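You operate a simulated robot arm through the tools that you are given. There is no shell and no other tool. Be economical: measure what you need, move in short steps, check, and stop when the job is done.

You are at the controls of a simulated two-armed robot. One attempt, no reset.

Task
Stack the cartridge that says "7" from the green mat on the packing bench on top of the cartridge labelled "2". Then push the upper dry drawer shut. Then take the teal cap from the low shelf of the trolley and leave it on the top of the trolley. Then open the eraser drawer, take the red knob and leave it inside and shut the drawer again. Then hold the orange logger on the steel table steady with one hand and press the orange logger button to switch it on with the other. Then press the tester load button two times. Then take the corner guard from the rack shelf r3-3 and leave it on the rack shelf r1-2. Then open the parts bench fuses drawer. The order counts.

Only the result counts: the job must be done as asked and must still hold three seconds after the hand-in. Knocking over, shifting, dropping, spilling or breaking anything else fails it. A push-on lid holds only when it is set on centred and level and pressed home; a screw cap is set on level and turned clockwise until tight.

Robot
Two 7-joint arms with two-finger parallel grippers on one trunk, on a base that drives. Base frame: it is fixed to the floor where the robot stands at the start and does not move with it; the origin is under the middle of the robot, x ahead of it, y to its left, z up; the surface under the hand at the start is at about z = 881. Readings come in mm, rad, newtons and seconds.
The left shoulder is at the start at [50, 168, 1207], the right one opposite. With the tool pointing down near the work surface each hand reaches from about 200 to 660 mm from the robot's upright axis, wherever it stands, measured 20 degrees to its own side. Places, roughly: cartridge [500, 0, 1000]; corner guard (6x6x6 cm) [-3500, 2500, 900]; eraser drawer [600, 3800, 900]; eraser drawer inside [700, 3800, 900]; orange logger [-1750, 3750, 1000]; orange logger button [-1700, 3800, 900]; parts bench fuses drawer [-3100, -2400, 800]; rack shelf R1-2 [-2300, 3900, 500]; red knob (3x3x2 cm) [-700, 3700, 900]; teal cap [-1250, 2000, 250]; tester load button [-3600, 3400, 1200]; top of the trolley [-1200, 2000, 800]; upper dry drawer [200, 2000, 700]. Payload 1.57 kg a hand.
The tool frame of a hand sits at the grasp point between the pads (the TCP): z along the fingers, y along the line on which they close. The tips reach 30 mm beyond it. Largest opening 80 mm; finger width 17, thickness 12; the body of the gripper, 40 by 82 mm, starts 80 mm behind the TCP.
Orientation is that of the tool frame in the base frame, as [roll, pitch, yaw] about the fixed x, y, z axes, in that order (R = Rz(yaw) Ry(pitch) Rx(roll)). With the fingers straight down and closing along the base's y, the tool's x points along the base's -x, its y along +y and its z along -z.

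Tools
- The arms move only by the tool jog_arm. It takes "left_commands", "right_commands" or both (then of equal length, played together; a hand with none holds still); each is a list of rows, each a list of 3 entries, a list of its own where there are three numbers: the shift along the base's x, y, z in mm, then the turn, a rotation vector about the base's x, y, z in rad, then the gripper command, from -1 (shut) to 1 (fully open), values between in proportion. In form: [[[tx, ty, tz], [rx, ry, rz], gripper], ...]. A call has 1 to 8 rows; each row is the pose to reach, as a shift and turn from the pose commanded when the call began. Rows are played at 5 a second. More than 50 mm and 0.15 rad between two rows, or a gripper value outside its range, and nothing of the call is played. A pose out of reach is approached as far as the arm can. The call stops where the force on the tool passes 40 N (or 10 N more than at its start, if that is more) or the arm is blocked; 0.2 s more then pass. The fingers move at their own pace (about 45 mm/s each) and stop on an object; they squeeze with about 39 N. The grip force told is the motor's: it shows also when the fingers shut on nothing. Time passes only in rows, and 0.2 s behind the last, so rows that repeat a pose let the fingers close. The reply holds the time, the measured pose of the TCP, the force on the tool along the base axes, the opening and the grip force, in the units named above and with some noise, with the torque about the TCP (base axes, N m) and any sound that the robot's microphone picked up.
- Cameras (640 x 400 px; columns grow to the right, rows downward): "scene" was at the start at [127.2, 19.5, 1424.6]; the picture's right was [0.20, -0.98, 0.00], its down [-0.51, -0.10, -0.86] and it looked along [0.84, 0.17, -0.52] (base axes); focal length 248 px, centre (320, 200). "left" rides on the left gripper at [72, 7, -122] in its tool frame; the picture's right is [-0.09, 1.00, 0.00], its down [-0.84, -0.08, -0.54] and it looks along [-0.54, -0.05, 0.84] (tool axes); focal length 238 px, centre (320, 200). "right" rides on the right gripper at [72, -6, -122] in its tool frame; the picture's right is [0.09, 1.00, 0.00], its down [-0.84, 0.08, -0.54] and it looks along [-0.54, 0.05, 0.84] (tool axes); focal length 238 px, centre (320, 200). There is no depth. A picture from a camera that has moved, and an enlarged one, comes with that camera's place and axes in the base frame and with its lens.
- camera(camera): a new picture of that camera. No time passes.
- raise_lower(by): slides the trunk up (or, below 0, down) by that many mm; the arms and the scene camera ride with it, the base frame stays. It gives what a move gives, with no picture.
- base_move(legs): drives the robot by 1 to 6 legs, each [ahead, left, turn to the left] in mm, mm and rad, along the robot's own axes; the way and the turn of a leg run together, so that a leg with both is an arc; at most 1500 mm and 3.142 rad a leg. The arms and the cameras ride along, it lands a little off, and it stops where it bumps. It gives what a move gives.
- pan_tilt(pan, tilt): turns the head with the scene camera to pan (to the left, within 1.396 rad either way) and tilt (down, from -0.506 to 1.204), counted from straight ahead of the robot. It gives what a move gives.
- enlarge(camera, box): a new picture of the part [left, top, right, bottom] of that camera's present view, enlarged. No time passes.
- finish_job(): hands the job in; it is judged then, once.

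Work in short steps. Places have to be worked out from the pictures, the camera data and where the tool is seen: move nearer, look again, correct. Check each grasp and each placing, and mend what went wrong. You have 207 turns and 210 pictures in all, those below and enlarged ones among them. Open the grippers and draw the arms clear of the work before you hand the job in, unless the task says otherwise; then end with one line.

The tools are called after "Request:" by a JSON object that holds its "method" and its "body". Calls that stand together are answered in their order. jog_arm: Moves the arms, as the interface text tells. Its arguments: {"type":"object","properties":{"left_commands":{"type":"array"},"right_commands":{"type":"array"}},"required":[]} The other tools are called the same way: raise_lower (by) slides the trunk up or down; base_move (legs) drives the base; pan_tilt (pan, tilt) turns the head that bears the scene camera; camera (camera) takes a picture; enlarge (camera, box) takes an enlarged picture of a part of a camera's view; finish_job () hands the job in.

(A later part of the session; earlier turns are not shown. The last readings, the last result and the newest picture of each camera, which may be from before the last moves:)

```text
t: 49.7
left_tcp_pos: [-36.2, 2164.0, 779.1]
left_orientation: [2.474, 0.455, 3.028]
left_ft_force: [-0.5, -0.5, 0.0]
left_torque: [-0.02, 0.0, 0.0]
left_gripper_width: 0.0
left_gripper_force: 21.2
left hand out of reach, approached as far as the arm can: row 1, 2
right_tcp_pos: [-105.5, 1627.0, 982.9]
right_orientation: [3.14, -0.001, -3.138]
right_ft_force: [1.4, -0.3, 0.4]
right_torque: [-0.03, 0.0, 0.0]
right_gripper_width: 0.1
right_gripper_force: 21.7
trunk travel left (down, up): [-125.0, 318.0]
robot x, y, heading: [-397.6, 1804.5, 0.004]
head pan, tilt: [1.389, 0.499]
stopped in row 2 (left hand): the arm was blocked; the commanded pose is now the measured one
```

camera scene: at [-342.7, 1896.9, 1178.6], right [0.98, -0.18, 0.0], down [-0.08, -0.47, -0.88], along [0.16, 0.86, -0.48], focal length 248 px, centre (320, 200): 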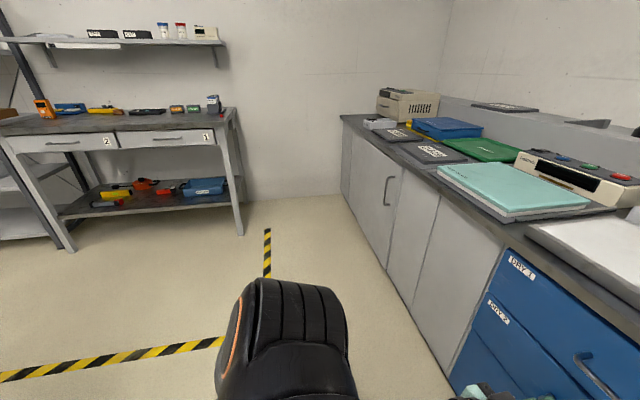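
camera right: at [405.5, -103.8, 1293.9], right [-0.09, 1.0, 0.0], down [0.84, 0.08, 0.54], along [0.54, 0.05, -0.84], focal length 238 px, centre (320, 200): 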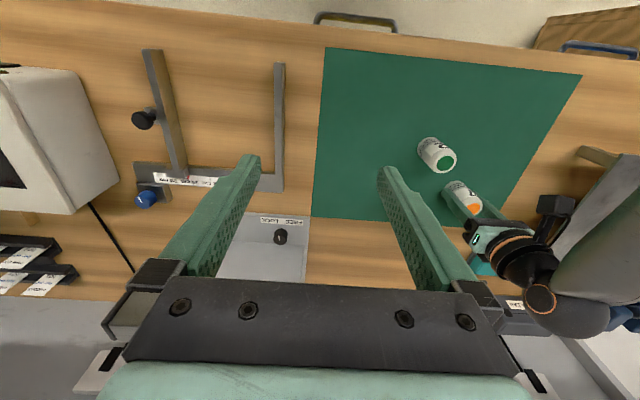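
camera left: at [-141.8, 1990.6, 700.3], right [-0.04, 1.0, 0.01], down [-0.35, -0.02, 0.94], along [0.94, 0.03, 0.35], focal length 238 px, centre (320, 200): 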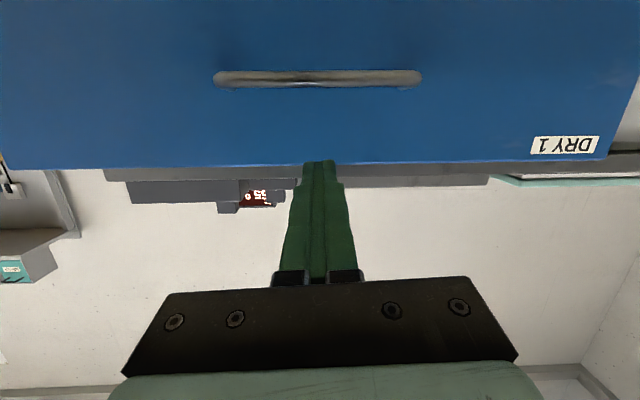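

The arm is at awkward joint limits close to the body. I raise the trunk, then bring the hand down relative to the shoulder while straightening it.

Request:
{"method": "raise_lower", "body": {"by": 250}}

Request:
{"method": "jog_arm", "body": {"left_commands": [[[20, -5, -5], [-0.1, 0.07, 0], -1], [[40, -15, -10], [-0.2, 0.14, 0], -1], [[50, -30, -15], [-0.3, 0.21, 0], -1], [[50, -50, -20], [-0.4, 0.28, 0], -1], [[50, -75, -20], [-0.5, 0.35, 0], -1], [[50, -100, -20], [-0.6, 0.42, 0], -1], [[50, -125, -20], [-0.64, 0.46, 0], -1]]}}

Request:
{"method": "camera", "body": {"camera": "left"}}

```text
t: 52.3
left_tcp_pos: [-36.5, 2163.8, 1028.3]
left_orientation: [2.474, 0.454, 3.029]
left_ft_force: [-0.5, 0.3, -0.2]
left_torque: [0.0, 0.02, 0.01]
left_gripper_width: 0.0
left_gripper_force: 21.7
right_tcp_pos: [-104.6, 1627.7, 1232.4]
right_orientation: [3.14, 0.0, -3.139]
right_ft_force: [-0.7, 0.3, -0.3]
right_torque: [-0.01, 0.0, -0.01]
right_gripper_width: 0.0
right_gripper_force: 21.8
trunk travel left (down, up): [-375.0, 68.0]
robot x, y, heading: [-397.2, 1808.6, 0.009]
head pan, tilt: [1.389, 0.499]
```

```text
t: 52.9
left_tcp_pos: [-20.5, 2212.2, 1041.4]
left_orientation: [2.481, 0.343, 3.133]
left_ft_force: [-0.3, 0.5, -0.1]
left_torque: [0.02, 0.0, -0.02]
left_gripper_width: 0.0
left_gripper_force: 21.1
right_tcp_pos: [-105.7, 1626.3, 1233.1]
right_orientation: [3.14, 0.0, -3.139]
right_ft_force: [-0.1, -0.9, 0.3]
right_torque: [0.03, 0.0, 0.01]
right_gripper_width: 0.0
right_gripper_force: 20.9
trunk travel left (down, up): [-375.0, 68.0]
robot x, y, heading: [-398.5, 1806.7, 0.008]
head pan, tilt: [1.389, 0.499]
stopped in row 2 (left hand): the arm was blocked; the commanded pose is now the measured one
```

```text
179 pictures are left
camera left: at [-122.3, 2142.8, 1109.8], right [-0.11, 0.79, 0.61], down [0.66, -0.4, 0.64], along [0.75, 0.47, -0.47], focal length 238 px, centre (320, 200)
```

left: 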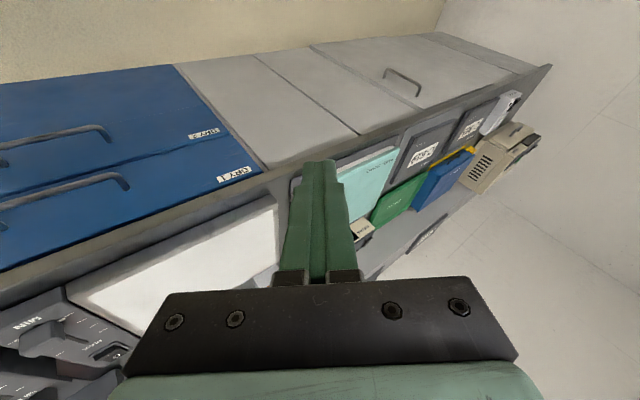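

Blocked by joint limits again. I extend the hand outward (over the bench, well above things) without turning, to get into a comfortable region.

Request:
{"method": "jog_arm", "body": {"left_commands": [[[25, -10, 20], [0, 0, 0], -1], [[50, -20, 40], [0, 0, 0], -1], [[75, -30, 60], [0, 0, 0], -1], [[100, -40, 60], [0, 0, 0], -1], [[125, -60, 60], [-0.05, 0.03, 0], -1], [[150, -80, 60], [-0.1, 0.06, 0], -1]]}}

```text
t: 54.3
left_tcp_pos: [130.5, 2128.0, 1096.1]
left_orientation: [2.595, 0.275, -3.121]
left_ft_force: [-0.4, 0.4, -1.3]
left_torque: [-0.02, 0.02, 0.01]
left_gripper_width: 0.0
left_gripper_force: 20.9
right_tcp_pos: [-105.3, 1627.0, 1232.5]
right_orientation: [3.14, -0.001, -3.138]
right_ft_force: [-0.3, -0.4, -0.3]
right_torque: [0.02, 0.06, -0.05]
right_gripper_width: 0.0
right_gripper_force: 21.5
trunk travel left (down, up): [-375.0, 68.0]
robot x, y, heading: [-398.1, 1805.7, 0.005]
head pan, tilt: [1.389, 0.499]
```

That worked. Now I straighten the rest here.

Request:
{"method": "jog_arm", "body": {"left_commands": [[[5, -10, 10], [-0.11, 0.05, 0], -1], [[10, -20, 20], [-0.22, 0.1, 0], -1], [[10, -30, 30], [-0.33, 0.15, 0], -1], [[5, -50, 50], [-0.44, 0.2, 0], -1], [[0, -80, 70], [-0.55, 0.25, 0], -1]]}}

```text
t: 55.5
left_tcp_pos: [169.4, 2066.8, 1165.4]
left_orientation: [3.134, -0.009, -3.049]
left_ft_force: [0.3, 0.3, 0.2]
left_torque: [0.0, -0.01, 0.01]
left_gripper_width: 0.2
left_gripper_force: 21.4
left hand out of reach, approached as far as the arm can: row 3, 4, 5
right_tcp_pos: [-104.9, 1628.4, 1231.7]
right_orientation: [-3.141, -0.001, -3.137]
right_ft_force: [-0.4, 0.4, -0.8]
right_torque: [-0.04, 0.03, 0.0]
right_gripper_width: 0.0
right_gripper_force: 21.8
trunk travel left (down, up): [-375.0, 68.0]
robot x, y, heading: [-398.2, 1806.7, 0.005]
head pan, tilt: [1.389, 0.499]
```

Now pointing down. I retract to the tuck position.

Request:
{"method": "jog_arm", "body": {"left_commands": [[[-40, -10, 20], [0, 0, -0.03], -1], [[-80, -20, 40], [0, 0, -0.06], -1], [[-125, -30, 50], [0, 0, -0.09], -1], [[-170, -40, 55], [0, 0, -0.09], -1], [[-215, -50, 55], [0, 0, -0.09], -1], [[-260, -60, 55], [0, 0, -0.09], -1], [[-275, -65, 55], [0, 0, -0.09], -1]]}}

Request:
{"method": "camera", "body": {"camera": "scene"}}

```text
t: 57.1
left_tcp_pos: [151.4, 2056.8, 1201.3]
left_orientation: [3.134, -0.01, -3.139]
left_ft_force: [0.2, 0.1, 0.0]
left_torque: [0.0, 0.02, 0.01]
left_gripper_width: 0.0
left_gripper_force: 21.1
left hand out of reach, approached as far as the arm can: row 1, 2, 3, 4, 5, 6, 7
right_tcp_pos: [-105.2, 1626.8, 1233.4]
right_orientation: [3.138, 0.0, -3.139]
right_ft_force: [0.6, 0.2, -0.6]
right_torque: [0.03, 0.0, -0.02]
right_gripper_width: 0.2
right_gripper_force: 22.0
trunk travel left (down, up): [-375.0, 68.0]
robot x, y, heading: [-397.2, 1803.4, 0.001]
head pan, tilt: [1.389, 0.499]
```

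```text
178 pictures are left
camera scene: at [-342.9, 1897.0, 1428.6], right [0.98, -0.18, 0.0], down [-0.08, -0.47, -0.88], along [0.15, 0.86, -0.48], focal length 248 px, centre (320, 200)
```

scene: 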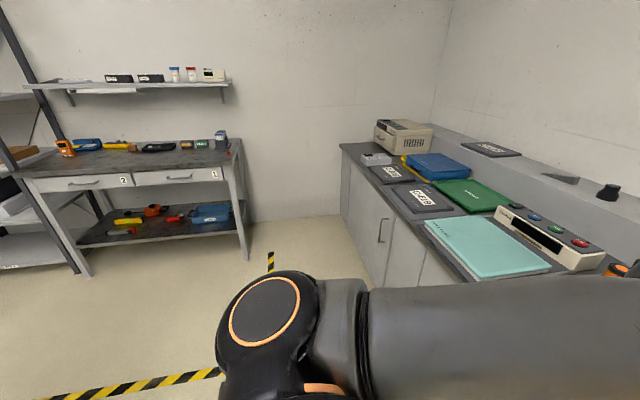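

The arm got into another elbow posture and won't retract at this height. I try lowering while retracting diagonally.

Request:
{"method": "jog_arm", "body": {"left_commands": [[[0, 0, -40], [0, 0, 0], -1], [[0, 0, -80], [0, 0, 0], -1], [[0, 0, -120], [0, 0, 0], -1], [[-30, 0, -140], [0, 0, 0], -1], [[-70, 0, -150], [0, 0, 0], -1], [[-110, 0, -150], [0, 0, 0], -1]]}}

Request:
{"method": "camera", "body": {"camera": "scene"}}

```text
t: 58.5
left_tcp_pos: [106.4, 2120.3, 1041.8]
left_orientation: [3.132, -0.008, -3.139]
left_ft_force: [-0.1, 0.2, 0.2]
left_torque: [-0.01, -0.02, -0.04]
left_gripper_width: 0.0
left_gripper_force: 21.3
left hand out of reach, approached as far as the arm can: row 1, 2, 3, 4, 5, 6
right_tcp_pos: [-105.2, 1625.8, 1233.7]
right_orientation: [3.14, 0.0, -3.139]
right_ft_force: [0.1, -1.0, -0.5]
right_torque: [-0.01, 0.0, 0.02]
right_gripper_width: 0.3
right_gripper_force: 21.2
trunk travel left (down, up): [-375.0, 68.0]
robot x, y, heading: [-397.0, 1803.4, 0.008]
head pan, tilt: [1.389, 0.499]
```

```text
177 pictures are left
camera scene: at [-343.2, 1897.2, 1428.6], right [0.98, -0.18, 0.0], down [-0.08, -0.47, -0.88], along [0.15, 0.86, -0.48], focal length 248 px, centre (320, 200)
```

scene: 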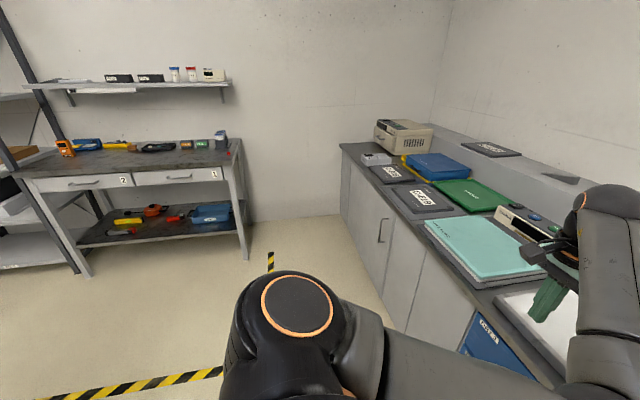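

I try freeing the wrist: yaw the hand while retracting, to see which direction relieves the limit.

Request:
{"method": "jog_arm", "body": {"left_commands": [[[0, 0, 0], [0, 0, -0.15], -1], [[0, 0, 0], [0, 0, -0.3], -1], [[0, 0, 0], [0, 0, -0.45], -1], [[-20, -20, 0], [0, 0, -0.6], -1], [[-40, -40, 0], [0, 0, -0.6], -1], [[-60, -60, 0], [0, 0, -0.6], -1]]}}

```text
t: 59.9
left_tcp_pos: [103.2, 2119.2, 1027.5]
left_orientation: [3.135, -0.011, 2.544]
left_ft_force: [0.5, 0.2, 0.2]
left_torque: [-0.01, 0.01, 0.05]
left_gripper_width: 0.0
left_gripper_force: 21.0
left hand out of reach, approached as far as the arm can: row 4, 5, 6
right_tcp_pos: [-106.3, 1627.2, 1232.0]
right_orientation: [3.141, -0.001, -3.139]
right_ft_force: [-0.3, -1.2, -0.2]
right_torque: [0.0, 0.02, 0.0]
right_gripper_width: 0.1
right_gripper_force: 21.6
trunk travel left (down, up): [-375.0, 68.0]
robot x, y, heading: [-398.9, 1802.9, 0.009]
head pan, tilt: [1.389, 0.499]
```

Yaw isn't the limit. I stretch the arm nearly out (over the bench, z≈1080), undo the yaw, and look at the posture.

Request:
{"method": "jog_arm", "body": {"left_commands": [[[20, -15, 10], [0, 0, 0.15], -1], [[40, -35, 20], [0, 0, 0.3], -1], [[70, -60, 30], [0, 0, 0.45], -1], [[100, -85, 40], [0, 0, 0.59], -1], [[130, -110, 50], [0, 0, 0.59], -1], [[150, -120, 50], [0, 0, 0.59], -1]]}}

Request:
{"method": "pan_tilt", "body": {"pan": 0.7, "tilt": 0.7}}

Request:
{"method": "camera", "body": {"camera": "scene"}}

```text
t: 61.3
left_tcp_pos: [222.7, 2006.2, 1076.4]
left_orientation: [3.135, -0.011, 3.136]
left_ft_force: [0.0, 0.5, -0.7]
left_torque: [-0.04, 0.0, -0.04]
left_gripper_width: 0.3
left_gripper_force: 21.1
left hand out of reach, approached as far as the arm can: row 5, 6
right_tcp_pos: [-104.7, 1626.7, 1232.4]
right_orientation: [3.139, 0.002, -3.137]
right_ft_force: [0.1, 0.4, 0.6]
right_torque: [-0.03, -0.03, 0.0]
right_gripper_width: 0.0
right_gripper_force: 21.3
trunk travel left (down, up): [-375.0, 68.0]
robot x, y, heading: [-399.3, 1809.2, 0.001]
head pan, tilt: [1.389, 0.499]
```

```text
t: 62.4
left_tcp_pos: [221.4, 2007.0, 1076.7]
left_orientation: [3.132, -0.012, 3.133]
left_ft_force: [0.6, 0.3, 0.7]
left_torque: [-0.01, 0.01, -0.01]
left_gripper_width: 0.0
left_gripper_force: 21.2
right_tcp_pos: [-105.8, 1627.5, 1232.0]
right_orientation: [3.141, -0.001, -3.138]
right_ft_force: [0.2, -0.4, 0.7]
right_torque: [0.01, -0.01, -0.02]
right_gripper_width: 0.2
right_gripper_force: 21.1
trunk travel left (down, up): [-375.0, 68.0]
robot x, y, heading: [-395.6, 1804.6, 0.007]
head pan, tilt: [0.7, 0.7]
```

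```text
176 pictures are left
camera scene: at [-294.2, 1862.5, 1410.9], right [0.65, -0.76, 0.0], down [-0.49, -0.42, -0.77], along [0.58, 0.5, -0.64], focal length 248 px, centre (320, 200)
```

scene: 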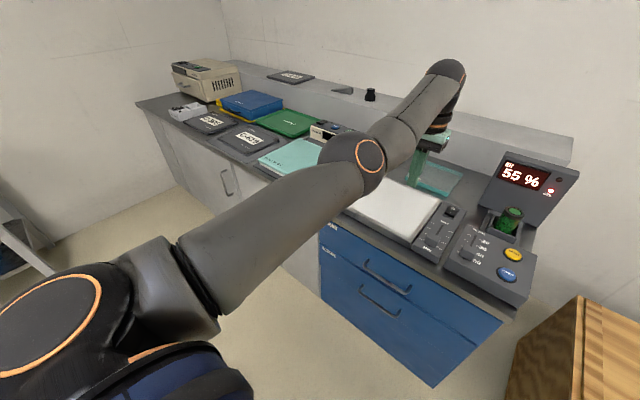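

The posture now resembles the original one. I try retracting from here, rising along the line towards the original start pose.

Request:
{"method": "jog_arm", "body": {"left_commands": [[[-20, 0, 25], [0, 0, 0], -1], [[-40, 0, 50], [0, 0, 0], -1], [[-60, 0, 75], [0, 0, 0], -1], [[-85, 0, 100], [0, 0, 0], -1], [[-110, 0, 125], [0, 0, 0], -1], [[-135, 0, 145], [0, 0, 0], -1]]}}

Request:
{"method": "camera", "body": {"camera": "scene"}}

```text
t: 63.8
left_tcp_pos: [165.5, 2005.5, 1202.9]
left_orientation: [3.134, -0.013, 3.135]
left_ft_force: [0.7, -0.6, 1.1]
left_torque: [-0.01, 0.01, 0.01]
left_gripper_width: 0.0
left_gripper_force: 21.2
left hand out of reach, approached as far as the arm can: row 3, 4, 5, 6
right_tcp_pos: [-104.6, 1627.2, 1233.6]
right_orientation: [3.139, -0.001, -3.139]
right_ft_force: [-0.2, 0.0, 0.0]
right_torque: [-0.01, 0.01, -0.01]
right_gripper_width: 0.0
right_gripper_force: 21.4
trunk travel left (down, up): [-375.0, 68.0]
robot x, y, heading: [-394.7, 1807.1, 0.005]
head pan, tilt: [0.7, 0.7]
```

```text
175 pictures are left
camera scene: at [-294.1, 1862.4, 1410.9], right [0.65, -0.76, 0.0], down [-0.49, -0.42, -0.77], along [0.58, 0.5, -0.64], focal length 248 px, centre (320, 200)
```

scene: 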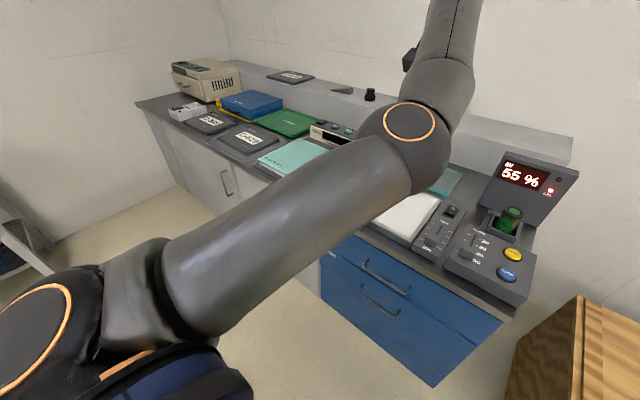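

The elbow is low with the wrist folded to its limit. I point the fingers inward (towards -y) while retracting, so the elbow is drawn out to the left side, then will turn the hand down again.

Request:
{"method": "jog_arm", "body": {"left_commands": [[[0, 0, 0], [-0.14, 0, 0], -1], [[0, 0, 0], [-0.28, 0, 0], -1], [[0, 0, 0], [-0.42, 0, 0], -1], [[-10, 0, 0], [-0.56, 0, 0], -1], [[-30, 0, 0], [-0.7, 0, 0], -1], [[-50, 0, 0], [-0.84, 0, 0], -1], [[-70, 0, 0], [-0.98, 0, 0], -1], [[-90, 0, 0], [-1.12, 0, 0], -1]]}}

Request:
{"method": "camera", "body": {"camera": "scene"}}

```text
t: 65.5
left_tcp_pos: [76.2, 2005.1, 1200.9]
left_orientation: [-2.028, 0.005, 3.127]
left_ft_force: [0.1, 0.1, 0.5]
left_torque: [0.0, -0.03, 0.01]
left_gripper_width: 0.0
left_gripper_force: 21.6
right_tcp_pos: [-105.5, 1627.8, 1233.3]
right_orientation: [3.139, -0.001, -3.138]
right_ft_force: [0.1, 0.5, -0.4]
right_torque: [-0.01, 0.03, 0.01]
right_gripper_width: 0.2
right_gripper_force: 21.5
trunk travel left (down, up): [-375.0, 68.0]
robot x, y, heading: [-401.3, 1806.5, 0.005]
head pan, tilt: [0.7, 0.7]
```

```text
174 pictures are left
camera scene: at [-294.4, 1862.9, 1410.9], right [0.65, -0.76, 0.0], down [-0.49, -0.42, -0.76], along [0.58, 0.5, -0.64], focal length 248 px, centre (320, 200)
```

scene: 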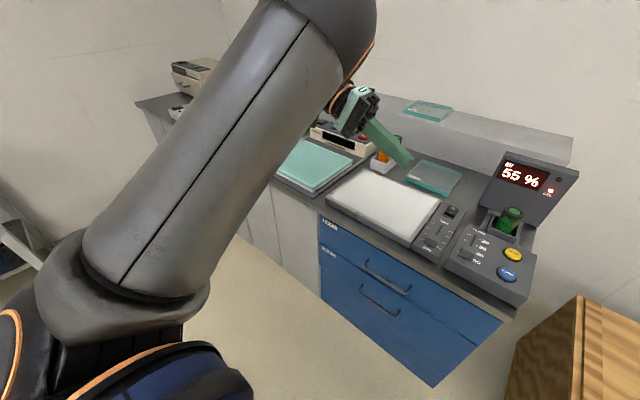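

It worked: the elbow is up now and everything was reachable. I retract more and turn the hand down.

Request:
{"method": "jog_arm", "body": {"left_commands": [[[-20, 0, 0], [0.14, 0, 0], -1], [[-40, 0, 0], [0.28, 0, 0], -1], [[-60, 0, 0], [0.42, 0, 0], -1], [[-80, 0, 0], [0.56, 0, 0], -1], [[-100, 0, 5], [0.7, 0, 0], -1], [[-115, 0, 10], [0.84, 0, 0], -1], [[-130, 0, 15], [0.98, 0, 0], -1], [[-145, 0, 20], [1.12, 0, 0], -1]]}}

Request:
{"method": "camera", "body": {"camera": "scene"}}

```text
t: 67.3
left_tcp_pos: [-47.6, 2096.8, 1224.4]
left_orientation: [-3.127, -0.075, -3.141]
left_ft_force: [-0.1, 0.3, -0.8]
left_torque: [0.0, 0.01, -0.01]
left_gripper_width: 0.0
left_gripper_force: 21.5
left hand out of reach, approached as far as the arm can: row 5, 6, 7, 8
right_tcp_pos: [-104.9, 1626.0, 1232.4]
right_orientation: [-3.142, 0.001, -3.138]
right_ft_force: [-0.1, -0.8, 0.2]
right_torque: [-0.03, -0.01, -0.06]
right_gripper_width: 0.0
right_gripper_force: 21.1
trunk travel left (down, up): [-375.0, 68.0]
robot x, y, heading: [-396.9, 1809.5, 0.009]
head pan, tilt: [0.7, 0.7]
```

```text
173 pictures are left
camera scene: at [-296.7, 1869.1, 1416.9], right [0.71, -0.7, 0.0], down [-0.42, -0.42, -0.81], along [0.57, 0.57, -0.59], focal length 248 px, centre (320, 200)
```

scene: 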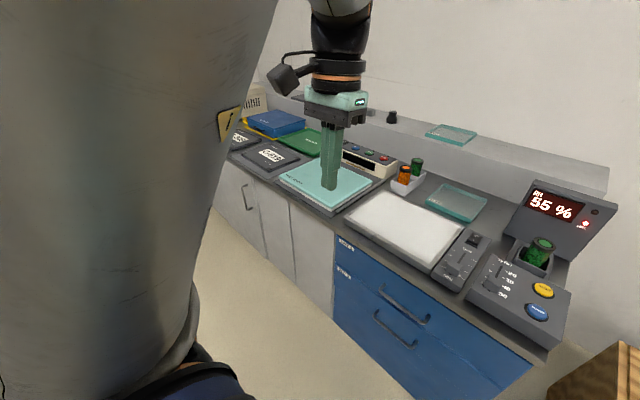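

The upper arm stands vertical close to the head. I move the hand outward and down a bit so it settles away from the head.

Request:
{"method": "jog_arm", "body": {"left_commands": [[[20, 10, -20], [0, 0.035, 0], -1], [[40, 20, -40], [0, 0.07, 0], -1], [[60, 20, -70], [0, 0.07, 0], -1], [[80, 10, -100], [0, 0.07, 0], -1], [[90, 0, -130], [0, 0.07, 0], -1]]}}

Request:
{"method": "camera", "body": {"camera": "scene"}}

```text
t: 68.5
left_tcp_pos: [41.5, 2092.3, 1115.3]
left_orientation: [3.141, -0.077, 3.137]
left_ft_force: [0.3, -0.1, 0.6]
left_torque: [0.02, -0.02, 0.02]
left_gripper_width: 0.0
left_gripper_force: 21.8
right_tcp_pos: [-106.0, 1627.2, 1232.0]
right_orientation: [3.141, 0.0, -3.137]
right_ft_force: [-0.1, 0.2, 0.5]
right_torque: [0.01, 0.02, 0.0]
right_gripper_width: 0.2
right_gripper_force: 21.4
trunk travel left (down, up): [-375.0, 68.0]
robot x, y, heading: [-399.0, 1805.8, 0.006]
head pan, tilt: [0.7, 0.7]
```

```text
172 pictures are left
camera scene: at [-293.9, 1862.4, 1410.9], right [0.65, -0.76, 0.0], down [-0.49, -0.42, -0.76], along [0.58, 0.5, -0.64], focal length 248 px, centre (320, 200)
```

scene: 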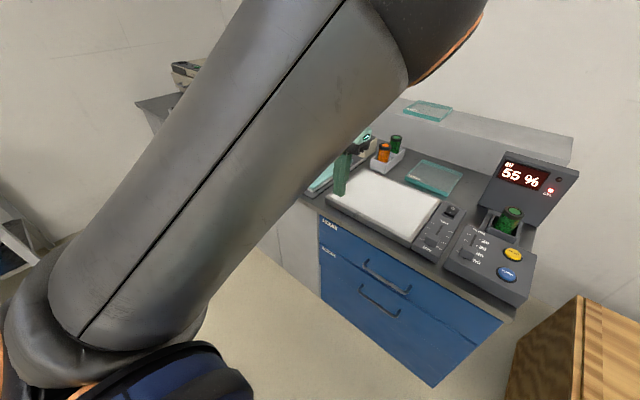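

Elbow-up posture, out of the limits. I tuck the hand lower and closer.

Request:
{"method": "jog_arm", "body": {"left_commands": [[[-30, -10, -10], [0, 0, 0], -1], [[-60, -20, -20], [0, 0, 0], -1], [[-90, -30, -30], [0, 0, 0], -1], [[-120, -45, -40], [0, 0.03, 0], -1], [[-150, -60, -40], [0, 0.06, 0], -1]]}}

Request:
{"method": "camera", "body": {"camera": "scene"}}

```text
t: 69.8
left_tcp_pos: [-104.9, 2116.7, 1078.1]
left_orientation: [3.138, -0.141, 3.131]
left_ft_force: [-0.8, -0.1, 0.6]
left_torque: [-0.01, -0.01, -0.02]
left_gripper_width: 0.0
left_gripper_force: 21.1
left hand out of reach, approached as far as the arm can: row 1, 2, 3, 4, 5
right_tcp_pos: [-106.5, 1627.0, 1232.9]
right_orientation: [3.14, -0.002, -3.138]
right_ft_force: [0.3, 0.1, 0.8]
right_torque: [0.02, -0.02, 0.0]
right_gripper_width: 0.2
right_gripper_force: 20.8
trunk travel left (down, up): [-375.0, 68.0]
robot x, y, heading: [-397.0, 1805.5, 0.005]
head pan, tilt: [0.7, 0.7]
```

```text
171 pictures are left
camera scene: at [-295.0, 1862.4, 1411.0], right [0.65, -0.76, 0.0], down [-0.49, -0.42, -0.77], along [0.58, 0.5, -0.64], focal length 248 px, centre (320, 200)
```

scene: 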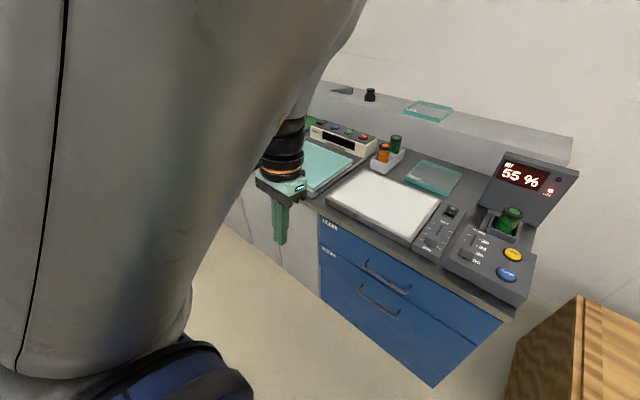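

Good enough for driving: compact posture. I turn the robot to face the trolley.

Request:
{"method": "base_move", "body": {"legs": [[0, 0, 3.14]]}}

Request:
{"method": "pan_tilt", "body": {"pan": -0.1, "tilt": 0.6}}

Request:
{"method": "camera", "body": {"camera": "scene"}}

```text
t: 77.5
left_tcp_pos: [-686.8, 1492.0, 1078.3]
left_orientation: [3.136, -0.14, 0.006]
left_ft_force: [0.1, -0.2, -0.5]
left_torque: [-0.02, 0.02, -0.02]
left_gripper_width: 0.0
left_gripper_force: 20.9
right_tcp_pos: [-692.5, 1981.8, 1232.5]
right_orientation: [3.14, 0.0, 0.015]
right_ft_force: [0.5, -0.4, 0.2]
right_torque: [0.02, -0.02, -0.03]
right_gripper_width: 0.0
right_gripper_force: 21.1
trunk travel left (down, up): [-375.0, 68.0]
robot x, y, heading: [-396.7, 1807.2, -3.127]
head pan, tilt: [0.7, 0.7]
```

```text
t: 78.7
left_tcp_pos: [-686.1, 1491.1, 1077.5]
left_orientation: [3.138, -0.146, 0.004]
left_ft_force: [0.5, -0.2, 0.6]
left_torque: [0.01, -0.03, 0.01]
left_gripper_width: 0.1
left_gripper_force: 21.0
right_tcp_pos: [-692.9, 1981.4, 1232.9]
right_orientation: [3.14, 0.001, 0.016]
right_ft_force: [0.3, 1.0, 0.5]
right_torque: [0.0, -0.01, 0.01]
right_gripper_width: 0.0
right_gripper_force: 20.7
trunk travel left (down, up): [-375.0, 68.0]
robot x, y, heading: [-399.7, 1806.1, -3.126]
head pan, tilt: [-0.099, 0.6]
```

```text
170 pictures are left
camera scene: at [-524.6, 1790.8, 1416.2], right [-0.18, 0.98, 0.0], down [0.59, 0.11, -0.8], along [-0.79, -0.14, -0.6], focal length 248 px, centre (320, 200)
```

scene: 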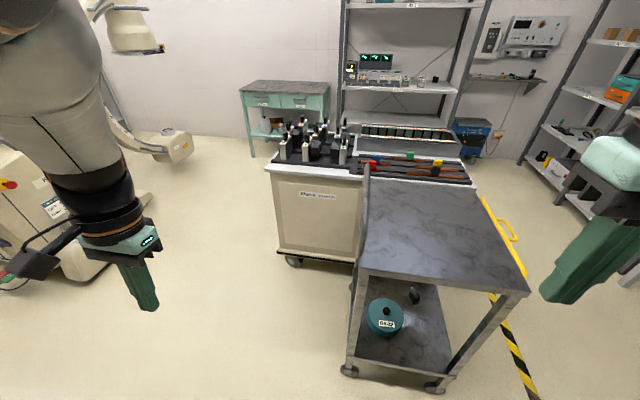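

Trolley top spans about x -1640..-1010, y 1815..2295; the teal cap sits on the low shelf near [-1186,1992]. I zoom in on it.

Request:
{"method": "enlarge", "body": {"camera": "scene", "box": [330, 260, 490, 360]}}

```text
4.00 times, centred on (410, 310) of scene
camera zoom: at [-524.6, 1790.8, 1416.2], right [-0.18, 0.98, 0.0], down [0.59, 0.11, -0.8], along [-0.79, -0.14, -0.6], focal length 990 px, centre (-40, -240)
```

zoom: 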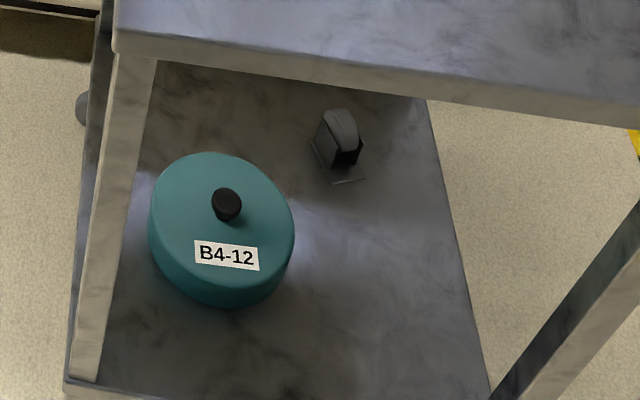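

The cap is a wide lid (~150 mm) with a black knob; I'll grip the knob with the right hand, approaching from this side under the top. I drive 200 mm nearer and lower the trunk.

Request:
{"method": "base_move", "body": {"legs": [[190, 0, 0]]}}

Request:
{"method": "raise_lower", "body": {"by": -370}}

Request:
{"method": "pan_tilt", "body": {"pan": -0.35, "tilt": 0.75}}

Request:
{"method": "camera", "body": {"camera": "scene"}}

Request:
{"method": "camera", "body": {"camera": "right"}}

```text
t: 80.2
left_tcp_pos: [-878.9, 1488.4, 1077.2]
left_orientation: [3.136, -0.146, 0.003]
left_ft_force: [1.0, 0.1, -1.3]
left_torque: [0.04, 0.0, -0.01]
left_gripper_width: 0.0
left_gripper_force: 21.7
right_tcp_pos: [-885.3, 1978.1, 1233.8]
right_orientation: [3.14, 0.001, 0.013]
right_ft_force: [-0.3, -0.5, 0.5]
right_torque: [0.04, -0.04, 0.0]
right_gripper_width: 0.0
right_gripper_force: 20.8
trunk travel left (down, up): [-375.0, 68.0]
robot x, y, heading: [-587.3, 1804.6, -3.127]
head pan, tilt: [-0.099, 0.6]
```

```text
t: 83.8
left_tcp_pos: [-878.0, 1487.3, 706.4]
left_orientation: [3.137, -0.15, 0.005]
left_ft_force: [-0.1, 0.7, 0.2]
left_torque: [0.01, 0.01, -0.01]
left_gripper_width: 0.1
left_gripper_force: 21.3
right_tcp_pos: [-884.0, 1978.4, 863.3]
right_orientation: [3.139, 0.0, 0.013]
right_ft_force: [-0.1, 0.9, -0.1]
right_torque: [0.0, -0.04, -0.03]
right_gripper_width: 0.0
right_gripper_force: 20.8
trunk travel left (down, up): [-5.0, 438.0]
robot x, y, heading: [-590.8, 1804.5, -3.124]
head pan, tilt: [-0.099, 0.6]
```

```text
t: 84.6
left_tcp_pos: [-877.7, 1488.7, 705.1]
left_orientation: [3.135, -0.152, 0.006]
left_ft_force: [0.3, -0.2, 0.3]
left_torque: [-0.01, 0.0, 0.02]
left_gripper_width: 0.0
left_gripper_force: 21.6
right_tcp_pos: [-883.5, 1977.4, 861.7]
right_orientation: [3.141, 0.0, 0.015]
right_ft_force: [-0.3, -0.2, 0.6]
right_torque: [0.01, 0.02, -0.01]
right_gripper_width: 0.2
right_gripper_force: 21.3
trunk travel left (down, up): [-5.0, 438.0]
robot x, y, heading: [-585.8, 1801.7, -3.129]
head pan, tilt: [-0.351, 0.75]
```

```text
168 pictures are left
camera scene: at [-713.3, 1790.3, 1041.0], right [-0.15, 0.99, 0.0], down [0.64, 0.1, -0.77], along [-0.76, -0.12, -0.64], focal length 248 px, centre (320, 200)
```

scene: 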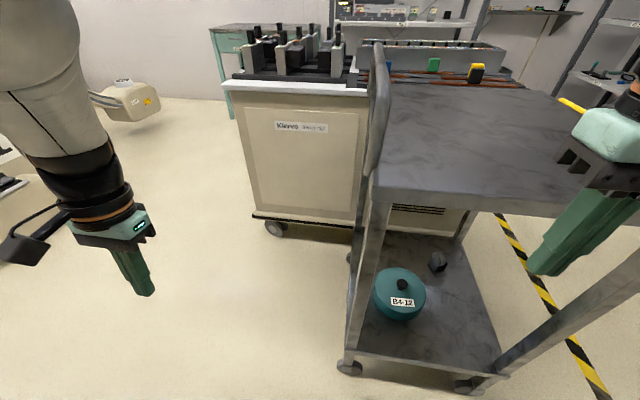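

```text
167 pictures are left
camera right: at [-810.8, 1984.2, 984.2], right [0.11, -0.99, 0.0], down [-0.84, -0.09, 0.54], along [-0.54, -0.06, -0.84], focal length 238 px, centre (320, 200)
```

right: 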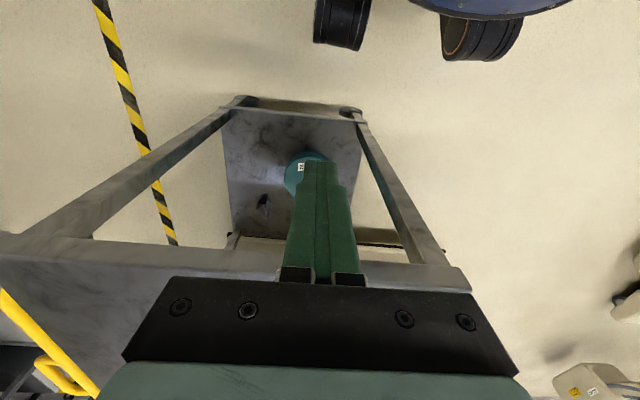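

The head seems hindered by the left elbow; I shift the left hand outward/down, and lower the right hand straight down in front of the trolley.

Request:
{"method": "jog_arm", "body": {"left_commands": [[[-15, -5, -20], [0, 0.02, 0], -1], [[-30, -10, -40], [0, 0.04, 0], -1], [[-45, -15, -60], [0, 0.06, 0], -1], [[-60, -20, -80], [0, 0.08, 0], -1], [[-75, -25, -100], [0, 0.1, 0], -1], [[-90, -30, -120], [0, 0.12, 0], -1], [[-105, -35, -140], [0, 0.15, 0], -1]], "right_commands": [[[0, 0, -38], [0, 0, 0], -1], [[0, 0, -76], [0, 0, 0], -1], [[0, 0, -114], [0, 0, 0], -1], [[0, 0, -152], [0, 0, 0], -1], [[0, 0, -190], [0, 0, 0], -0.5], [[0, 0, -228], [0, 0, 0], 0], [[0, 0, -262], [0, 0, 0], 0.4]]}}

Request:
{"method": "pan_tilt", "body": {"pan": -0.35, "tilt": 0.75}}

Request:
{"method": "camera", "body": {"camera": "scene"}}

```text
t: 86.2
left_tcp_pos: [-983.6, 1453.1, 566.6]
left_orientation: [3.136, 0.005, 0.003]
left_ft_force: [0.1, -0.7, 0.1]
left_torque: [-0.02, 0.01, -0.02]
left_gripper_width: 0.1
left_gripper_force: 21.3
right_tcp_pos: [-882.6, 1977.9, 600.1]
right_orientation: [3.14, -0.001, 0.015]
right_ft_force: [0.1, 0.9, -0.3]
right_torque: [-0.02, 0.03, 0.0]
right_gripper_width: 55.8
right_gripper_force: 0.1
trunk travel left (down, up): [-5.0, 438.0]
robot x, y, heading: [-585.7, 1802.9, -3.125]
head pan, tilt: [-0.351, 0.75]
```

```text
t: 86.8
left_tcp_pos: [-981.6, 1453.8, 567.3]
left_orientation: [3.138, 0.004, 0.004]
left_ft_force: [0.3, 0.4, -0.1]
left_torque: [0.02, 0.0, 0.02]
left_gripper_width: 0.0
left_gripper_force: 21.6
right_tcp_pos: [-882.7, 1978.1, 601.2]
right_orientation: [3.14, 0.0, 0.013]
right_ft_force: [0.0, 1.0, 0.3]
right_torque: [-0.01, 0.01, 0.01]
right_gripper_width: 55.9
right_gripper_force: 0.0
trunk travel left (down, up): [-5.0, 438.0]
robot x, y, heading: [-586.4, 1803.8, -3.132]
head pan, tilt: [-0.351, 0.75]
```

```text
166 pictures are left
camera scene: at [-707.6, 1830.4, 1036.6], right [0.33, 0.94, 0.0], down [0.64, -0.22, -0.73], along [-0.69, 0.24, -0.68], focal length 248 px, centre (320, 200)
```

scene: 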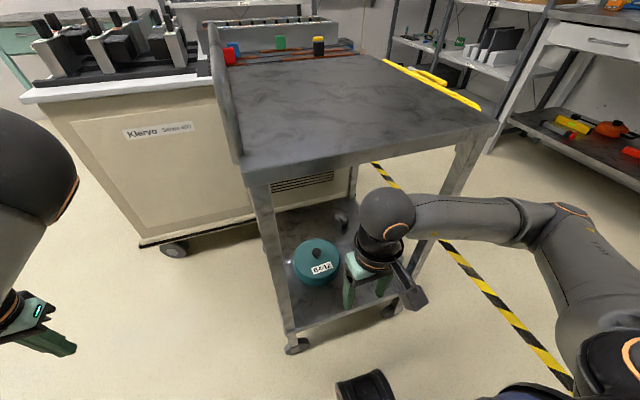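

Head view restored and the right arm has a good posture. I tilt the right hand forward while moving it in under the top.

Request:
{"method": "jog_arm", "body": {"right_commands": [[[-18, 1, -12], [0, 0.12, 0], 0.4], [[-36, 2, -24], [0, 0.24, 0], 0.4], [[-54, 3, -36], [0, 0.36, 0], 0.4], [[-72, 4, -48], [0, 0.48, 0], 0.4], [[-90, 5, -60], [0, 0.6, 0], 0.4], [[-108, 6, -72], [0, 0.7, 0], 0.4]]}}

Request:
{"method": "camera", "body": {"camera": "right"}}

Request:
{"method": "camera", "body": {"camera": "scene"}}

```text
t: 88.2
left_tcp_pos: [-982.9, 1454.9, 569.6]
left_orientation: [3.138, 0.003, 0.005]
left_ft_force: [-0.3, 0.7, 0.2]
left_torque: [-0.01, 0.03, -0.03]
left_gripper_width: 0.0
left_gripper_force: 21.5
right_tcp_pos: [-991.1, 1983.2, 528.8]
right_orientation: [-3.132, 0.702, 0.021]
right_ft_force: [0.1, -0.6, -0.2]
right_torque: [-0.03, 0.06, 0.01]
right_gripper_width: 56.2
right_gripper_force: 0.1
trunk travel left (down, up): [-5.0, 438.0]
robot x, y, heading: [-592.7, 1805.0, -3.124]
head pan, tilt: [-0.351, 0.75]
```

```text
165 pictures are left
camera right: at [-857.3, 1989.6, 574.6], right [0.08, -0.99, -0.07], down [-0.29, -0.09, 0.95], along [-0.95, -0.06, -0.29], focal length 238 px, centre (320, 200)
```

right: 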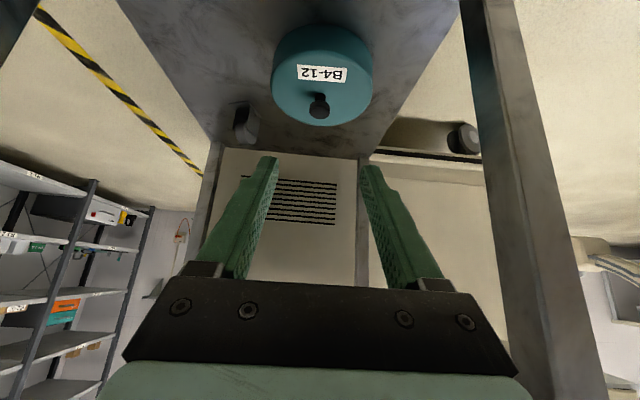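

```text
164 pictures are left
camera scene: at [-707.6, 1830.5, 1036.6], right [0.33, 0.94, 0.0], down [0.64, -0.22, -0.73], along [-0.69, 0.24, -0.68], focal length 248 px, centre (320, 200)
```

scene: 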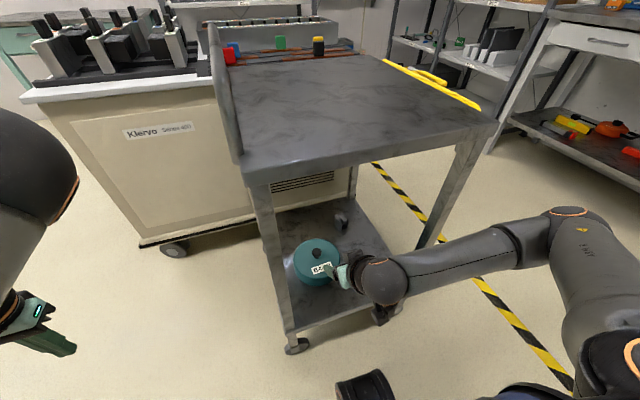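

The knob triangulates to about [-1172,1982,328]. I move along to ~100 mm short of it and look.

Request:
{"method": "jog_arm", "body": {"right_commands": [[[-29, 0, -31], [0, 0, 0], 0.4], [[-58, 0, -62], [0, 0, 0], 0.4], [[-87, 0, -93], [0, 0, 0], 0.4], [[-116, 0, -124], [0, 0, 0], 0.4]]}}

Request:
{"method": "camera", "body": {"camera": "right"}}

Request:
{"method": "enlarge", "body": {"camera": "scene", "box": [250, 200, 410, 300]}}

```text
t: 89.2
left_tcp_pos: [-983.1, 1454.5, 566.9]
left_orientation: [3.137, 0.003, 0.003]
left_ft_force: [-0.3, -0.8, 0.4]
left_torque: [-0.01, 0.01, 0.0]
left_gripper_width: 0.0
left_gripper_force: 21.3
right_tcp_pos: [-1106.3, 1983.5, 405.1]
right_orientation: [-3.131, 0.701, 0.019]
right_ft_force: [0.8, -0.1, 0.1]
right_torque: [-0.01, 0.0, 0.0]
right_gripper_width: 56.1
right_gripper_force: 0.0
trunk travel left (down, up): [-5.0, 438.0]
robot x, y, heading: [-587.9, 1802.6, -3.126]
head pan, tilt: [-0.351, 0.75]
```

```text
163 pictures are left
camera right: at [-973.3, 1989.4, 451.5], right [0.08, -0.99, -0.07], down [-0.29, -0.09, 0.95], along [-0.95, -0.06, -0.3], focal length 238 px, centre (320, 200)
```

right: 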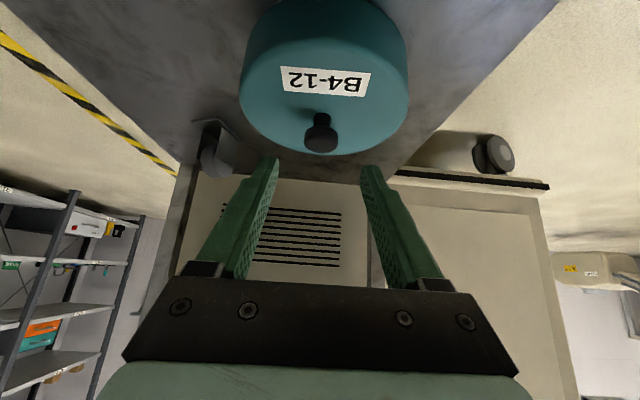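

```text
4.00 times, centred on (330, 250) of scene
camera zoom: at [-707.5, 1830.4, 1036.7], right [0.33, 0.94, 0.0], down [0.64, -0.22, -0.73], along [-0.69, 0.24, -0.68], focal length 990 px, centre (280, 0)
```

zoom: 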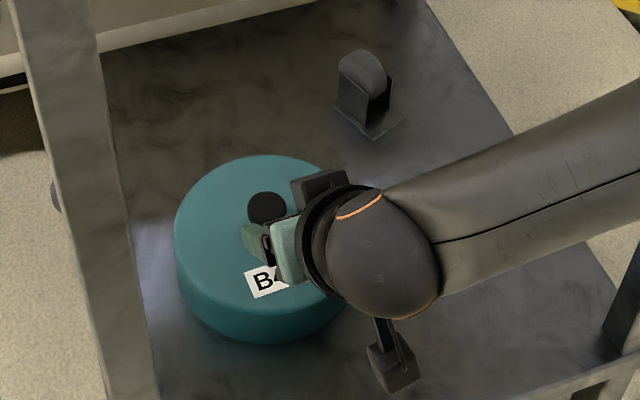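

The knob head appears on the tool axis about 98 mm ahead. I advance 50 mm along the axis and recheck.

Request:
{"method": "jog_arm", "body": {"right_commands": [[[-16, -0.5, -19], [0, 0, 0], 0.4], [[-32, -1, -38], [0, 0, 0], 0.4]]}}

Request:
{"method": "camera", "body": {"camera": "right"}}

```text
t: 89.8
left_tcp_pos: [-983.4, 1453.7, 567.3]
left_orientation: [3.138, 0.004, 0.003]
left_ft_force: [-1.0, -0.9, 0.0]
left_torque: [-0.03, -0.02, 0.01]
left_gripper_width: 0.0
left_gripper_force: 21.3
right_tcp_pos: [-1139.1, 1982.0, 366.6]
right_orientation: [-3.132, 0.699, 0.017]
right_ft_force: [-0.6, 0.3, -0.2]
right_torque: [-0.03, -0.01, -0.02]
right_gripper_width: 55.9
right_gripper_force: 0.1
trunk travel left (down, up): [-5.0, 438.0]
robot x, y, heading: [-588.2, 1802.4, -3.13]
head pan, tilt: [-0.351, 0.75]
```

```text
161 pictures are left
camera right: at [-1005.0, 1988.1, 413.4], right [0.08, -0.99, -0.07], down [-0.29, -0.09, 0.95], along [-0.95, -0.06, -0.3], focal length 238 px, centre (320, 200)
```

right: 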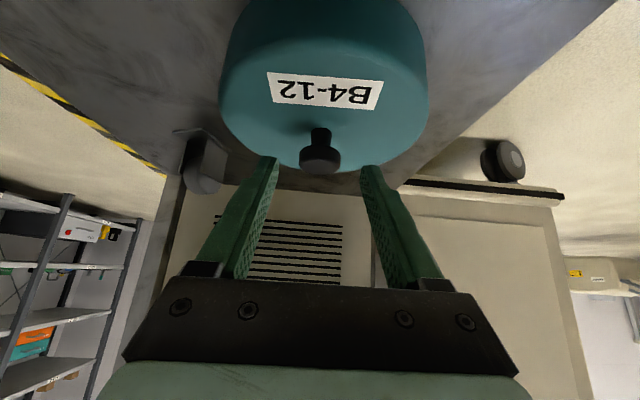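

Distance along the axis is still a bit uncertain (45–70 mm). I advance 20 mm more and look again.

Request:
{"method": "jog_arm", "body": {"right_commands": [[[-7, 0, -8], [0, 0, 0], 0.4], [[-13, 0, -15], [0, 0, 0], 0.4]]}}

Request:
{"method": "enlarge", "body": {"camera": "right", "box": [220, 80, 420, 205]}}

Request:
{"method": "enlarge", "body": {"camera": "scene", "box": [280, 220, 360, 270]}}

```text
t: 90.4
left_tcp_pos: [-982.5, 1454.0, 568.4]
left_orientation: [3.137, 0.003, 0.003]
left_ft_force: [-0.1, 0.8, -0.6]
left_torque: [-0.03, -0.01, 0.03]
left_gripper_width: 0.0
left_gripper_force: 21.6
right_tcp_pos: [-1152.3, 1981.4, 352.1]
right_orientation: [-3.132, 0.699, 0.018]
right_ft_force: [1.2, 0.2, -0.1]
right_torque: [0.04, 0.01, -0.01]
right_gripper_width: 55.7
right_gripper_force: 0.0
trunk travel left (down, up): [-5.0, 438.0]
robot x, y, heading: [-590.3, 1803.1, -3.128]
head pan, tilt: [-0.351, 0.75]
```

```text
3.20 times, centred on (320, 142) of right
camera zoom: at [-1017.6, 1988.6, 398.4], right [0.08, -0.99, -0.07], down [-0.29, -0.09, 0.95], along [-0.95, -0.06, -0.3], focal length 763 px, centre (320, 384)
```

zoom: 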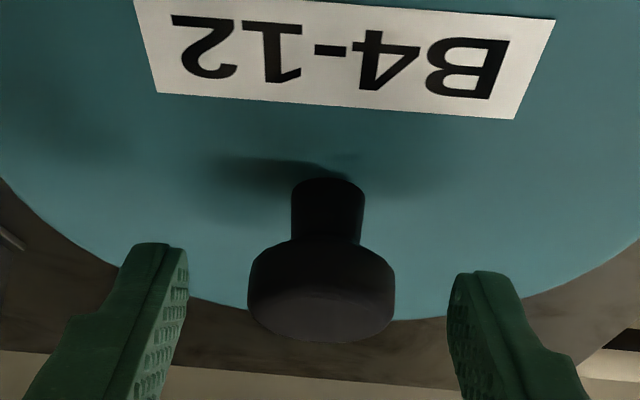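

```text
8.00 times, centred on (320, 245) of scene
camera zoom: at [-707.6, 1830.4, 1036.6], right [0.33, 0.94, 0.0], down [0.64, -0.22, -0.73], along [-0.69, 0.24, -0.68], focal length 1980 px, centre (320, -160)
```

zoom: 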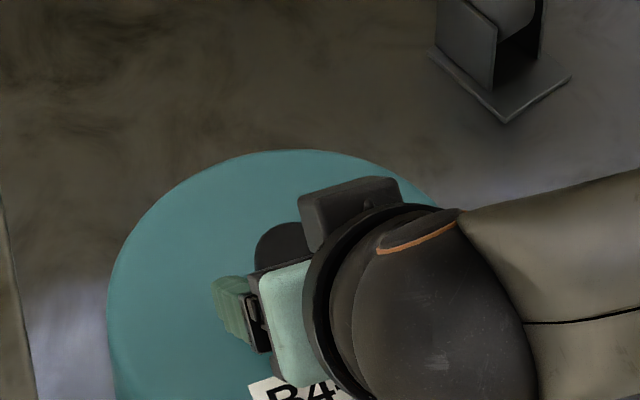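

The knob head is on the axis about 27 mm ahead; advancing 16 mm puts it between the pads with tip clearance. Then I close.

Request:
{"method": "jog_arm", "body": {"right_commands": [[[-5, 0, -6], [0, 0, 0], 0.4], [[-10, 0, -12], [0, 0, 0], 0.4], [[-10, 0, -12], [0, 0, 0], -1], [[-10, 0, -12], [0, 0, 0], -1], [[-10, 0, -12], [0, 0, 0], -1], [[-10, 0, -12], [0, 0, 0], -1], [[-10, 0, -12], [0, 0, 0], -1]]}}

Request:
{"method": "camera", "body": {"camera": "right"}}

```text
t: 92.0
left_tcp_pos: [-982.6, 1454.1, 567.9]
left_orientation: [3.139, 0.002, 0.004]
left_ft_force: [-0.1, -0.2, 0.5]
left_torque: [0.03, -0.01, 0.01]
left_gripper_width: 0.1
left_gripper_force: 21.7
right_tcp_pos: [-1161.6, 1982.2, 339.1]
right_orientation: [-3.13, 0.698, 0.019]
right_ft_force: [-0.2, -0.2, 0.1]
right_torque: [-0.2, -0.01, 0.03]
right_gripper_width: 32.7
right_gripper_force: 39.3
trunk travel left (down, up): [-5.0, 438.0]
robot x, y, heading: [-588.5, 1804.4, -3.124]
head pan, tilt: [-0.351, 0.75]
```

```text
158 pictures are left
camera right: at [-1027.7, 1988.6, 386.6], right [0.08, -0.99, -0.07], down [-0.29, -0.09, 0.95], along [-0.95, -0.06, -0.3], focal length 238 px, centre (320, 200)
```

right: 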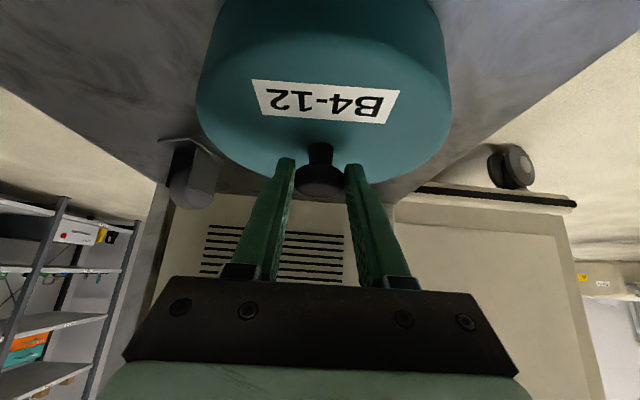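

Gripped at 32.7 mm. I lift slowly by 30 mm and check.

Request:
{"method": "jog_arm", "body": {"right_commands": [[[0, 0, 6], [0, 0, 0], -1], [[0, 0, 13], [0, 0, 0], -1], [[0, 0, 21], [0, 0, 0], -1], [[0, 0, 30], [0, 0, 0], -1]]}}

Request:
{"method": "camera", "body": {"camera": "right"}}

Request:
{"method": "camera", "body": {"camera": "scene"}}

```text
t: 93.0
left_tcp_pos: [-982.5, 1453.5, 567.7]
left_orientation: [3.14, 0.004, 0.005]
left_ft_force: [-0.5, 0.7, 0.4]
left_torque: [-0.01, -0.01, 0.01]
left_gripper_width: 0.0
left_gripper_force: 21.2
right_tcp_pos: [-1162.5, 1982.6, 369.9]
right_orientation: [-3.132, 0.7, 0.02]
right_ft_force: [0.5, 0.5, -0.5]
right_torque: [0.04, -0.04, -0.04]
right_gripper_width: 32.8
right_gripper_force: 39.4
trunk travel left (down, up): [-5.0, 438.0]
robot x, y, heading: [-587.0, 1804.6, -3.126]
head pan, tilt: [-0.351, 0.75]
```

```text
157 pictures are left
camera right: at [-1028.5, 1989.1, 416.4], right [0.08, -0.99, -0.07], down [-0.29, -0.09, 0.95], along [-0.95, -0.06, -0.3], focal length 238 px, centre (320, 200)
```

right: 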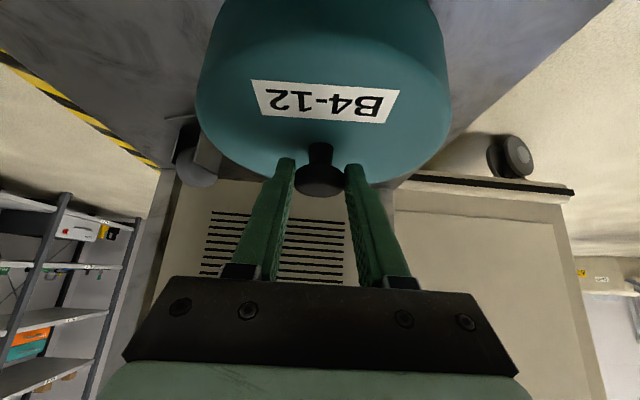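

```text
156 pictures are left
camera scene: at [-707.7, 1830.5, 1036.6], right [0.33, 0.94, 0.0], down [0.64, -0.22, -0.73], along [-0.69, 0.24, -0.68], focal length 248 px, centre (320, 200)
```

scene: 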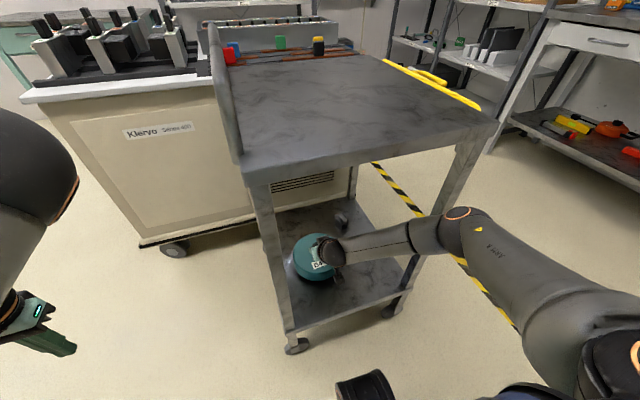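

The cap is held. I lift 40 mm more, then drive the base straight back 290 mm to bring it out from under the top.

Request:
{"method": "jog_arm", "body": {"right_commands": [[[0, 0, 10], [0, 0, 0], -1], [[0, 0, 20], [0, 0, 0], -1], [[0, 0, 30], [0, 0, 0], -1], [[0, 0, 40], [0, 0, 0], -1]]}}

Request:
{"method": "base_move", "body": {"legs": [[-290, 0, 0]]}}

Request:
{"method": "camera", "body": {"camera": "scene"}}

```text
t: 94.0
left_tcp_pos: [-982.7, 1453.4, 566.2]
left_orientation: [3.138, 0.003, 0.005]
left_ft_force: [0.0, 0.0, 0.5]
left_torque: [-0.02, 0.02, 0.0]
left_gripper_width: 0.1
left_gripper_force: 20.8
right_tcp_pos: [-1162.3, 1983.6, 410.1]
right_orientation: [-3.131, 0.701, 0.02]
right_ft_force: [0.4, -1.4, -1.3]
right_torque: [0.0, -0.03, 0.03]
right_gripper_width: 32.7
right_gripper_force: 39.0
trunk travel left (down, up): [-5.0, 438.0]
robot x, y, heading: [-589.7, 1800.6, -3.127]
head pan, tilt: [-0.351, 0.75]
```

```text
t: 96.0
left_tcp_pos: [-695.9, 1458.5, 566.9]
left_orientation: [3.139, 0.002, 0.005]
left_ft_force: [0.2, 0.2, -0.4]
left_torque: [-0.01, 0.01, 0.03]
left_gripper_width: 0.0
left_gripper_force: 20.9
right_tcp_pos: [-873.6, 1987.0, 409.2]
right_orientation: [-3.131, 0.7, 0.018]
right_ft_force: [-0.4, 1.0, -1.2]
right_torque: [0.02, 0.03, 0.02]
right_gripper_width: 32.4
right_gripper_force: 38.5
trunk travel left (down, up): [-5.0, 438.0]
robot x, y, heading: [-300.9, 1803.5, -3.127]
head pan, tilt: [-0.351, 0.75]
```

```text
155 pictures are left
camera scene: at [-420.0, 1835.3, 1036.6], right [0.33, 0.94, 0.0], down [0.64, -0.22, -0.73], along [-0.69, 0.24, -0.68], focal length 248 px, centre (320, 200)
```

scene: 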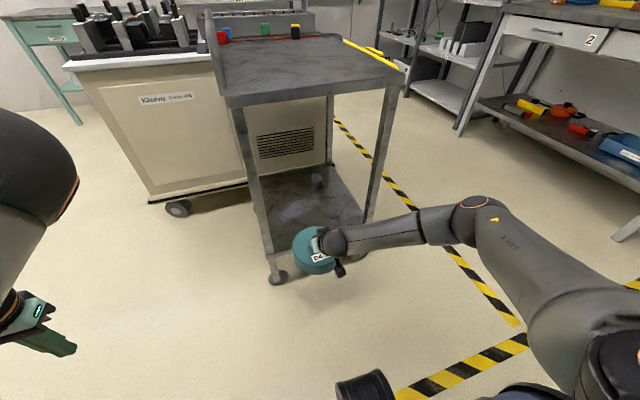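

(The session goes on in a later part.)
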